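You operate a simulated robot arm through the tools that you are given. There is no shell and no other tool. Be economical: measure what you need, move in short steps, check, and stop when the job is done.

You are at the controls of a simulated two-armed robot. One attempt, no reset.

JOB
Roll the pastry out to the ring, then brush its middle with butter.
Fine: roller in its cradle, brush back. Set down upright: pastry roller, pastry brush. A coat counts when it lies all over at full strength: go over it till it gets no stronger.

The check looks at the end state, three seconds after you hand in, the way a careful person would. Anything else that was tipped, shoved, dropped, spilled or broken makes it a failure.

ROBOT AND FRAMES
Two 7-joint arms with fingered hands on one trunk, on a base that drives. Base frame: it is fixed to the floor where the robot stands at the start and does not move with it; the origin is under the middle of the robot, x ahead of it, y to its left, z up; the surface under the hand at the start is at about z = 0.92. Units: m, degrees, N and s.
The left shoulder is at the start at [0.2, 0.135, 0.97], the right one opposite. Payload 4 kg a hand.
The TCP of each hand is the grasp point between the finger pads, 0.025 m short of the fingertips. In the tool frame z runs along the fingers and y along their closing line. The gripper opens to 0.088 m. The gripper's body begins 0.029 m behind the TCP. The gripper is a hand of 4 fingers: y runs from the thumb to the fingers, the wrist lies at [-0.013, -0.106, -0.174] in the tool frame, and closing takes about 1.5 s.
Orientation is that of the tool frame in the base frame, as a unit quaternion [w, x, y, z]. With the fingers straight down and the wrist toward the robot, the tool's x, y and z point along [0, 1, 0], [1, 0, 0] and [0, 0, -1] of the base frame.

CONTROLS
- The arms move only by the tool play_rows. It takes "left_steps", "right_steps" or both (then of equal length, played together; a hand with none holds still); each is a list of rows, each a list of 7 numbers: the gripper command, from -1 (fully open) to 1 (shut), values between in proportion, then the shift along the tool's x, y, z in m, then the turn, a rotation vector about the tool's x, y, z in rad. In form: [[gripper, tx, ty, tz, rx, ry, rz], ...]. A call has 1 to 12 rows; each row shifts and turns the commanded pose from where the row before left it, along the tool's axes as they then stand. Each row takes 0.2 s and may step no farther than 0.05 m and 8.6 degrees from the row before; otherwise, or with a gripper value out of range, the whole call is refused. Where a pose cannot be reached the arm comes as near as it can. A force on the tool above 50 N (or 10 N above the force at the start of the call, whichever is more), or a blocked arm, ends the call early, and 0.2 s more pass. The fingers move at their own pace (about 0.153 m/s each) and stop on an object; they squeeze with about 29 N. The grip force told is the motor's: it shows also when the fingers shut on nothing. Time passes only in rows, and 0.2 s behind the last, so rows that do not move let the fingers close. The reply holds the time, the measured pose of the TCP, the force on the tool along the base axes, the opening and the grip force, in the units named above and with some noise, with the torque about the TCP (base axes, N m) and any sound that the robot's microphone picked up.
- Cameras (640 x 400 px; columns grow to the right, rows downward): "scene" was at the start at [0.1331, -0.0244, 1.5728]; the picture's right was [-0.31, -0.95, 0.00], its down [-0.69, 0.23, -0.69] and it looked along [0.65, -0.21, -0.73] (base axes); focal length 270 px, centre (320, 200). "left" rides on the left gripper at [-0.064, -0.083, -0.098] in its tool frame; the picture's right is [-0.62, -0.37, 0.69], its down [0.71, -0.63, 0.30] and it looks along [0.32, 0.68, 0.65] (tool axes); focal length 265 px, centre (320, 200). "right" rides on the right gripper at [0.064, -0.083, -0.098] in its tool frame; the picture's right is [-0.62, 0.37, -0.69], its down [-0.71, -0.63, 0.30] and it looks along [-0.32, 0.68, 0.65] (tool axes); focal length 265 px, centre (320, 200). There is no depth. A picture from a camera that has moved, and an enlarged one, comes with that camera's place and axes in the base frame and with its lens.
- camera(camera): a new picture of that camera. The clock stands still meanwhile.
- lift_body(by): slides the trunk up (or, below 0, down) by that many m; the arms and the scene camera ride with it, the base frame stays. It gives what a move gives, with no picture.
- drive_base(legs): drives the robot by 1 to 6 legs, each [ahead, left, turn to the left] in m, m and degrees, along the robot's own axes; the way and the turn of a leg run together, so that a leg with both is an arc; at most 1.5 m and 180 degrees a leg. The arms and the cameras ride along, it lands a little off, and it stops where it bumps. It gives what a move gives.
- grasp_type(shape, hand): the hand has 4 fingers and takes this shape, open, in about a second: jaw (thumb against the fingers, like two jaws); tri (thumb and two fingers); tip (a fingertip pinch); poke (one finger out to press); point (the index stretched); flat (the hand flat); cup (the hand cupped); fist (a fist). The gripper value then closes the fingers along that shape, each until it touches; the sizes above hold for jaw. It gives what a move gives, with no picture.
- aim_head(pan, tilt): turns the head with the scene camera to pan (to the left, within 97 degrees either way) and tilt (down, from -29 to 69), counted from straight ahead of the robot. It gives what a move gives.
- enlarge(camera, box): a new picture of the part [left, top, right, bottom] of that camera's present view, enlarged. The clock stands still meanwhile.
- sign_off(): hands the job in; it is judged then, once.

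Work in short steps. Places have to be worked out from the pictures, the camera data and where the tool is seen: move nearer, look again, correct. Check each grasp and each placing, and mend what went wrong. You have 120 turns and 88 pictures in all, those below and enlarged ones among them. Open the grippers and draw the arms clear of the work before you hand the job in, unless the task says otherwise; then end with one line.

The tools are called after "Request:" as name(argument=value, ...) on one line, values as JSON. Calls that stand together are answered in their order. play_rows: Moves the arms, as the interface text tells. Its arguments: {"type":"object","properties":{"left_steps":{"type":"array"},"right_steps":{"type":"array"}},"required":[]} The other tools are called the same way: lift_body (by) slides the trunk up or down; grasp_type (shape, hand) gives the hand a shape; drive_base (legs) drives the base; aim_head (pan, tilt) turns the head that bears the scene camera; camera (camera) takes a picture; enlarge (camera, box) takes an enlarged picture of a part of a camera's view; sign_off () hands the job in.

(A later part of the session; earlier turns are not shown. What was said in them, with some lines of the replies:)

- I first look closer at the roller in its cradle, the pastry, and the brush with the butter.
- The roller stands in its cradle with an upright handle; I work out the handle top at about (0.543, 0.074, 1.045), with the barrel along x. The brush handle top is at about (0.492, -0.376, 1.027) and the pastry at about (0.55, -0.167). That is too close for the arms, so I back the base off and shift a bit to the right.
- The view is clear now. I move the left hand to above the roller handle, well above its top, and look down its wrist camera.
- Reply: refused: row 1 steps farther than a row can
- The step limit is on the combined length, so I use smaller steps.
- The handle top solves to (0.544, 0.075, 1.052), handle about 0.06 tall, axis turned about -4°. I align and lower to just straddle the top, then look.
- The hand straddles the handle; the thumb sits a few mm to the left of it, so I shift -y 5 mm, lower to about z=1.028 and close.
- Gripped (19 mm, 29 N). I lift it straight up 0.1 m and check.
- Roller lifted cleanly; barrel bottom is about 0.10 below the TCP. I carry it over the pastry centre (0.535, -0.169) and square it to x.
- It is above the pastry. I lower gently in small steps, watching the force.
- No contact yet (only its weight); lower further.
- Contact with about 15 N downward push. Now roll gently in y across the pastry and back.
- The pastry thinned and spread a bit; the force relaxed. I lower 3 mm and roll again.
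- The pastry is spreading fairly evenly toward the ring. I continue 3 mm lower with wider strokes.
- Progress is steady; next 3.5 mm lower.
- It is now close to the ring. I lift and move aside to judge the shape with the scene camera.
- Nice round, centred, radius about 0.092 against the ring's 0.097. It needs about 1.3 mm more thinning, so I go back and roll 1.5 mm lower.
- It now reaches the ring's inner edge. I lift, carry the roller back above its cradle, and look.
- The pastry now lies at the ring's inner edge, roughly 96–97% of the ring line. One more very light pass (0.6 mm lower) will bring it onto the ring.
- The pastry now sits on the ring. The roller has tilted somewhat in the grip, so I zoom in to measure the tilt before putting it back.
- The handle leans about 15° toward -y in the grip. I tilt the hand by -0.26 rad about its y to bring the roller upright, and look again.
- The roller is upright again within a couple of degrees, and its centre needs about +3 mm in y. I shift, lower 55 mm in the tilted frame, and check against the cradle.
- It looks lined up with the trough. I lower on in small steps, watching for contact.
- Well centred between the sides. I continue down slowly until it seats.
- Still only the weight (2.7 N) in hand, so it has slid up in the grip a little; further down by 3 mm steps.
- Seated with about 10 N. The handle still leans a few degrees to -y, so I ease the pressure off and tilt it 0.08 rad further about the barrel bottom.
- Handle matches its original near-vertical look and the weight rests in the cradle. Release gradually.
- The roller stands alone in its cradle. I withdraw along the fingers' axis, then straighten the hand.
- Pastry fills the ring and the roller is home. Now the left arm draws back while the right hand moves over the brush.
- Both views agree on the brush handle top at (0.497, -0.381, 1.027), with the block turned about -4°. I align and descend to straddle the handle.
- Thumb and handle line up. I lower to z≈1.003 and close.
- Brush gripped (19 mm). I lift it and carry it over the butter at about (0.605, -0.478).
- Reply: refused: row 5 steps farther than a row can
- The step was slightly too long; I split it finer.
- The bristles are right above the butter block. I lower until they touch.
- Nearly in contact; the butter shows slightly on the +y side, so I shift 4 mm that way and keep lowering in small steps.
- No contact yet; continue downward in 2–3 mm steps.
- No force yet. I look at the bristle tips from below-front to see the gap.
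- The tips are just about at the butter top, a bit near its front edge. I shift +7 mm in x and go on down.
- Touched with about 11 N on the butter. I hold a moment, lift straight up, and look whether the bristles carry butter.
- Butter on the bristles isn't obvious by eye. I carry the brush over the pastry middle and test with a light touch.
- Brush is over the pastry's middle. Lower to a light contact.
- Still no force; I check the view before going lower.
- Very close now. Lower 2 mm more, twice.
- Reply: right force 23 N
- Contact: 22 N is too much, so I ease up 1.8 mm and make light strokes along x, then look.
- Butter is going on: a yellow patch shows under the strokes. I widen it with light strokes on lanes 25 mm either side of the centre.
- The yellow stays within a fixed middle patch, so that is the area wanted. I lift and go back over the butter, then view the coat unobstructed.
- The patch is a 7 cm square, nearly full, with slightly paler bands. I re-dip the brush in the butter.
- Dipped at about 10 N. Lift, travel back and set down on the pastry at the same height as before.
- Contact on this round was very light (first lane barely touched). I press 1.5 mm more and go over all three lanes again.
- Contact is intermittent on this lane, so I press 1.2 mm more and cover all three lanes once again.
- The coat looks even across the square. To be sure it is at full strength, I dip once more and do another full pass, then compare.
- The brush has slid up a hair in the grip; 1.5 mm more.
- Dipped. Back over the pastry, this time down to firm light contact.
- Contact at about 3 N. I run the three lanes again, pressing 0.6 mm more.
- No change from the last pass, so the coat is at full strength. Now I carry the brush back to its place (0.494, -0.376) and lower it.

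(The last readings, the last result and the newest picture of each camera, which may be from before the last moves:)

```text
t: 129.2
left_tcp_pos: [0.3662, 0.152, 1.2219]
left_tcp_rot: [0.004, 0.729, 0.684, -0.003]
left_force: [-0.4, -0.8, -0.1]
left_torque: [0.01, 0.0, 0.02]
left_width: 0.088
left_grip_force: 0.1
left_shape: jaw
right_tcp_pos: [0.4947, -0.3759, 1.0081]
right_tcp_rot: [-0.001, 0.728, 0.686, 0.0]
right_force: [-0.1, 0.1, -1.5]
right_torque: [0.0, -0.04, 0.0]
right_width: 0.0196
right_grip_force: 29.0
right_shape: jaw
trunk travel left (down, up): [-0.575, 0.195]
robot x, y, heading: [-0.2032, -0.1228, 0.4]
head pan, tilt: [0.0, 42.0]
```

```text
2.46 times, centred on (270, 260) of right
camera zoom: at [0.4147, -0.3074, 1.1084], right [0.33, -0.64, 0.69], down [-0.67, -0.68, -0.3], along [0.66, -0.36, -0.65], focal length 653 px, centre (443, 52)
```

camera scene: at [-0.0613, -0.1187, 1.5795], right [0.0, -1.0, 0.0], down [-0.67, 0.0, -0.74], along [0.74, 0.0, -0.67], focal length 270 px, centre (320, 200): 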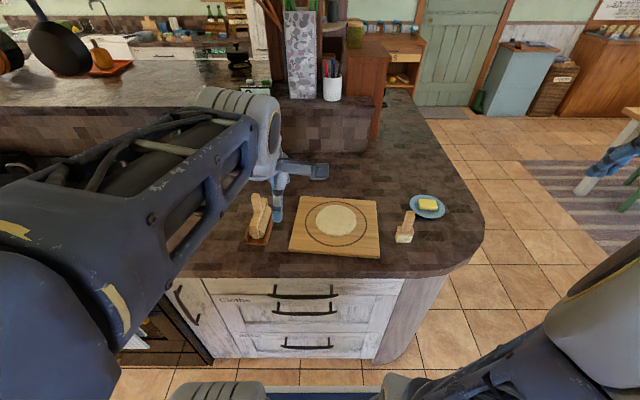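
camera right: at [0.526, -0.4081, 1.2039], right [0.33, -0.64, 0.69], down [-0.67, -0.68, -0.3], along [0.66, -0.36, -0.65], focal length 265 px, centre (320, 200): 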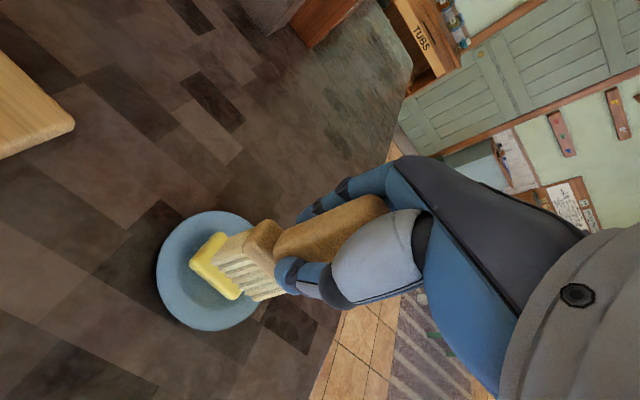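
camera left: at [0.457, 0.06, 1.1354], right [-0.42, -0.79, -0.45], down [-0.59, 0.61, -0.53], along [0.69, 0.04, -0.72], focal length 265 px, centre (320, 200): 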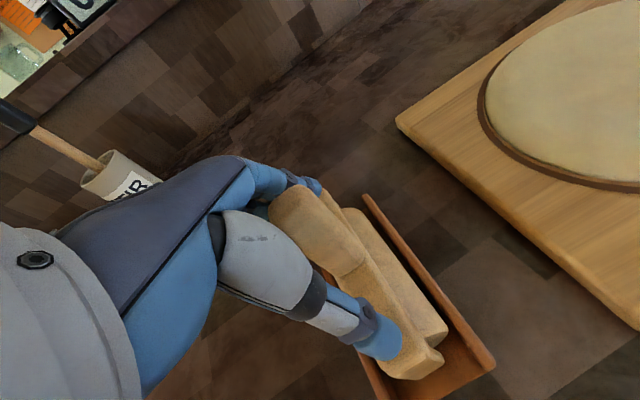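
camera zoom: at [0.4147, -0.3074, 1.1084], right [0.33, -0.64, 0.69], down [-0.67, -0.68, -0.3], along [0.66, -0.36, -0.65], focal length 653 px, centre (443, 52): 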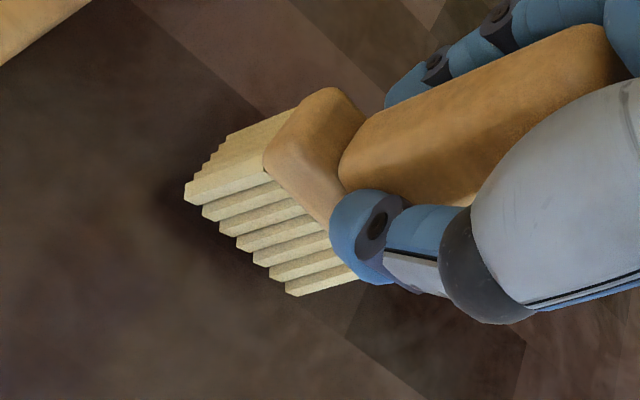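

Brush hangs straight, about 1 cm above the counter. Lower until it touches.

Request:
play_rows(right_steps=[[1, 0, 0, 0.003, 0, 0, 0], [1, 0, 0, 0.003, 0, 0, 0], [1, 0, 0, 0, 0, 0, 0]])

Request:
play_rows(right_steps=[[1, 0, 0, 0.002, 0, 0, 0], [1, 0, 0, 0, 0, 0, 0]])

Request:
play_rows(right_steps=[[1, 0, 0, 0.001, 0, 0, 0], [1, 0, 0, 0, 0, 0, 0]])

```text
t: 130.1
left_tcp_pos: [0.3663, 0.1517, 1.2232]
left_tcp_rot: [0.004, 0.729, 0.684, -0.004]
left_force: [0.0, 0.1, -0.2]
left_torque: [0.0, 0.03, 0.02]
left_width: 0.0878
left_grip_force: 0.0
left_shape: jaw
right_tcp_pos: [0.4949, -0.3763, 1.0032]
right_tcp_rot: [0.0, 0.728, 0.686, 0.0]
right_force: [0.4, 0.3, 0.3]
right_torque: [0.03, 0.01, 0.02]
right_width: 0.0199
right_grip_force: 29.3
right_shape: jaw
trunk travel left (down, up): [-0.575, 0.195]
robot x, y, heading: [-0.2015, -0.1203, 0.2]
head pan, tilt: [0.0, 42.0]
```

```text
t: 130.7
left_tcp_pos: [0.3664, 0.1515, 1.2222]
left_tcp_rot: [0.003, 0.729, 0.684, -0.003]
left_force: [0.4, 0.8, -0.6]
left_torque: [-0.02, 0.02, 0.0]
left_width: 0.0876
left_grip_force: 0.2
left_shape: jaw
right_tcp_pos: [0.4959, -0.3767, 1.0012]
right_tcp_rot: [0.0, 0.728, 0.685, 0.0]
right_force: [-0.9, 0.9, -0.1]
right_torque: [0.01, -0.03, 0.01]
right_width: 0.0198
right_grip_force: 28.9
right_shape: jaw
trunk travel left (down, up): [-0.575, 0.195]
robot x, y, heading: [-0.2018, -0.1222, 0.1]
head pan, tilt: [0.0, 42.0]
```

```text
t: 131.2
left_tcp_pos: [0.3652, 0.1522, 1.2226]
left_tcp_rot: [0.003, 0.729, 0.684, -0.004]
left_force: [-0.2, -0.2, -0.7]
left_torque: [-0.01, 0.0, 0.03]
left_width: 0.0881
left_grip_force: 0.1
left_shape: jaw
right_tcp_pos: [0.4952, -0.376, 1.0]
right_tcp_rot: [-0.001, 0.728, 0.685, -0.001]
right_force: [0.3, -0.3, -0.3]
right_torque: [-0.03, 0.01, -0.01]
right_width: 0.0199
right_grip_force: 28.9
right_shape: jaw
trunk travel left (down, up): [-0.575, 0.195]
robot x, y, heading: [-0.2004, -0.1169, 0.4]
head pan, tilt: [0.0, 42.0]
```

Request:
play_rows(right_steps=[[1, 0, 0, 0.0012, 0, 0, 0], [1, 0, 0, 0, 0, 0, 0]])

Request:
play_rows(right_steps=[[1, 0, 0, 0.0012, 0, 0, 0], [1, 0, 0, 0, 0, 0, 0]])

Request:
enlarge(camera="scene", box=[350, 190, 446, 250])

```text
t: 131.8
left_tcp_pos: [0.366, 0.1524, 1.2227]
left_tcp_rot: [0.003, 0.729, 0.684, -0.004]
left_force: [-0.1, 0.2, -0.1]
left_torque: [-0.01, 0.02, 0.02]
left_width: 0.088
left_grip_force: 0.1
left_shape: jaw
right_tcp_pos: [0.4958, -0.3767, 0.9975]
right_tcp_rot: [0.0, 0.728, 0.686, 0.0]
right_force: [-0.5, 0.3, -1.2]
right_torque: [0.03, -0.02, 0.0]
right_width: 0.0199
right_grip_force: 29.1
right_shape: jaw
trunk travel left (down, up): [-0.575, 0.195]
robot x, y, heading: [-0.2032, -0.1185, 0.4]
head pan, tilt: [0.0, 42.0]
```

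```text
t: 132.4
left_tcp_pos: [0.3658, 0.1517, 1.222]
left_tcp_rot: [0.003, 0.729, 0.684, -0.004]
left_force: [-0.2, 0.3, 0.2]
left_torque: [0.01, -0.01, -0.02]
left_width: 0.0879
left_grip_force: 0.0
left_shape: jaw
right_tcp_pos: [0.4956, -0.376, 0.9977]
right_tcp_rot: [0.0, 0.727, 0.686, 0.0]
right_force: [0.0, 0.0, -1.0]
right_torque: [0.02, 0.02, 0.01]
right_width: 0.0197
right_grip_force: 29.0
right_shape: jaw
trunk travel left (down, up): [-0.575, 0.195]
robot x, y, heading: [-0.2006, -0.1185, 0.1]
head pan, tilt: [0.0, 42.0]
```

```text
6.67 times, centred on (398, 220) of scene
camera zoom: at [-0.0613, -0.1186, 1.5795], right [0.01, -1.0, 0.0], down [-0.67, 0.0, -0.74], along [0.74, 0.0, -0.67], focal length 1803 px, centre (-200, 67)
```

zoom: 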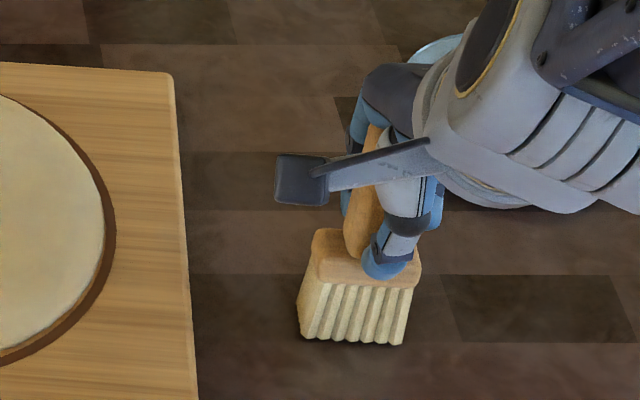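

Just about touching by the shadow; two more 1 mm steps for contact.

Request:
play_rows(right_steps=[[1, 0, 0, 0.0012, 0, 0, 0], [1, 0, 0, 0, 0, 0, 0]])

Request:
play_rows(right_steps=[[1, 0, 0, 0.001, 0, 0, 0], [1, 0, 0, 0, 0, 0, 0]])

```text
t: 133.1
left_tcp_pos: [0.3654, 0.1507, 1.2242]
left_tcp_rot: [0.003, 0.73, 0.684, -0.003]
left_force: [-0.2, 0.3, 0.0]
left_torque: [-0.06, 0.0, -0.04]
left_width: 0.0881
left_grip_force: 0.0
left_shape: jaw
right_tcp_pos: [0.4948, -0.375, 0.9969]
right_tcp_rot: [0.001, 0.728, 0.686, 0.001]
right_force: [-0.1, -1.0, 5.9]
right_torque: [-0.06, -0.05, 0.0]
right_width: 0.02
right_grip_force: 29.0
right_shape: jaw
trunk travel left (down, up): [-0.575, 0.195]
robot x, y, heading: [-0.1983, -0.1222, 0.5]
head pan, tilt: [0.0, 42.0]
```

```text
t: 133.7
left_tcp_pos: [0.3657, 0.1512, 1.2236]
left_tcp_rot: [0.003, 0.729, 0.684, -0.004]
left_force: [-0.1, 0.5, 0.2]
left_torque: [-0.02, 0.03, 0.02]
left_width: 0.088
left_grip_force: 0.1
left_shape: jaw
right_tcp_pos: [0.4945, -0.3752, 0.997]
right_tcp_rot: [0.001, 0.729, 0.685, 0.001]
right_force: [-1.6, -1.8, 12.3]
right_torque: [-0.03, -0.08, 0.03]
right_width: 0.0198
right_grip_force: 29.1
right_shape: jaw
trunk travel left (down, up): [-0.575, 0.195]
robot x, y, heading: [-0.2005, -0.1198, 0.2]
head pan, tilt: [0.0, 42.0]
```

Standing on the counter. I ease the pressure off and open slowly, then check.

Request:
play_rows(right_steps=[[1, 0, 0, -0.0012, 0, 0, 0], [0.5, 0, 0, 0, 0, 0, 0], [0.2, 0, 0, 0, 0, 0, 0], [0, 0, 0, 0, 0, 0, 0], [-0.5, 0, 0, 0, 0, 0, 0], [-1, 0, 0, 0, 0, 0, 0], [-1, 0, 0, 0, 0, 0, 0], [-1, 0, 0, 0, 0, 0, 0]])

Request:
enlarge(camera="right", box=[140, 180, 400, 340])

```text
t: 135.4
left_tcp_pos: [0.3659, 0.1518, 1.2221]
left_tcp_rot: [0.004, 0.729, 0.684, -0.004]
left_force: [-0.2, 0.1, 0.4]
left_torque: [-0.01, 0.01, 0.02]
left_width: 0.0881
left_grip_force: 0.1
left_shape: jaw
right_tcp_pos: [0.4933, -0.3757, 0.9962]
right_tcp_rot: [0.0, 0.728, 0.686, 0.0]
right_force: [-0.2, 0.6, -0.3]
right_torque: [0.01, -0.02, -0.02]
right_width: 0.0876
right_grip_force: 0.0
right_shape: jaw
trunk travel left (down, up): [-0.575, 0.195]
robot x, y, heading: [-0.2024, -0.1184, 0.6]
head pan, tilt: [0.0, 42.0]
```

```text
2.46 times, centred on (270, 260) of right
camera zoom: at [0.4146, -0.307, 1.0948], right [0.33, -0.64, 0.69], down [-0.67, -0.68, -0.3], along [0.66, -0.36, -0.65], focal length 653 px, centre (443, 52)
```

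zoom: 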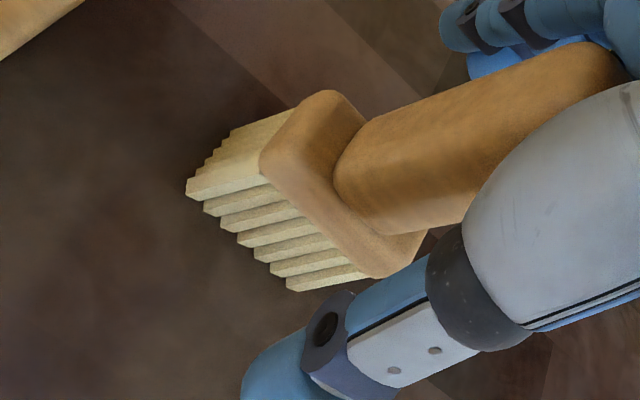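

The brush stands upright and free. I lift the hand straight up, then draw both arms back.

Request:
play_rows(right_steps=[[-1, 0, 0, -0.02, 0, 0, 0], [-1, 0, 0, -0.03, 0, 0, 0], [-1, 0, 0, -0.04, 0, 0, 0], [-1, 0, 0, -0.045, 0, 0, 0], [-1, 0, 0, -0.045, 0, 0, 0], [-1, -0.02, -0.04, -0.02, 0, 0, 0], [-1, -0.02, -0.04, -0.02, 0, 0, 0], [-1, -0.02, -0.04, -0.02, 0, 0, 0], [-1, -0.02, -0.04, -0.02, 0, 0, 0], [-1, 0, 0, 0, 0, 0, 0]])

Request:
camera(camera="scene")

Request:
enlarge(camera="scene", box=[230, 160, 470, 270])

```text
t: 137.7
left_tcp_pos: [0.3662, 0.1527, 1.2213]
left_tcp_rot: [0.004, 0.729, 0.684, -0.005]
left_force: [-0.2, 0.1, -0.8]
left_torque: [-0.01, 0.0, -0.03]
left_width: 0.0878
left_grip_force: 0.0
left_shape: jaw
right_tcp_pos: [0.3311, -0.4453, 1.2571]
right_tcp_rot: [0.0, 0.728, 0.686, 0.001]
right_force: [-0.2, 0.2, 0.1]
right_torque: [0.03, 0.01, 0.01]
right_width: 0.0881
right_grip_force: 0.1
right_shape: jaw
trunk travel left (down, up): [-0.575, 0.195]
robot x, y, heading: [-0.2032, -0.1223, 0.5]
head pan, tilt: [0.0, 42.0]
```

```text
12 pictures are left
camera scene: at [-0.0612, -0.1186, 1.5795], right [0.01, -1.0, 0.0], down [-0.67, 0.0, -0.74], along [0.74, 0.0, -0.67], focal length 270 px, centre (320, 200)
```

scene: 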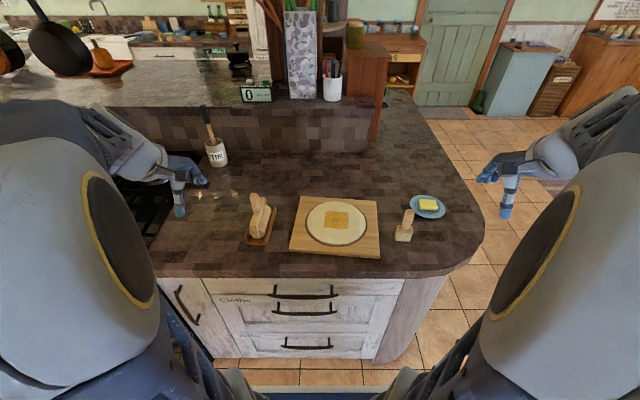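

```text
2.67 times, centred on (350, 215) of scene
camera zoom: at [-0.0612, -0.1186, 1.5795], right [0.01, -1.0, 0.0], down [-0.67, 0.0, -0.74], along [0.74, 0.0, -0.67], focal length 721 px, centre (240, 160)
```

zoom: 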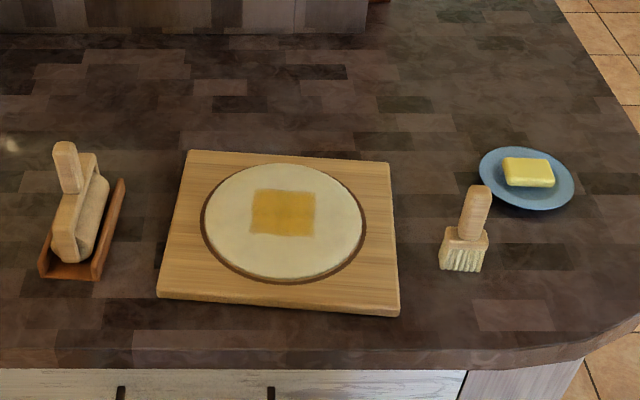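

Roller is upright in its cradle, brush is upright at its place, pastry is out to the ring with an even buttered middle, plate and board unmoved, arms clear and open. I hand in.

Request:
sign_off()

```text
The job is handed in.
```

I rolled the pastry out to the ring and gave its middle an even, full coat of butter. The roller is upright in its cradle, the brush stands upright where it was, and both arms are clear with the grippers open.
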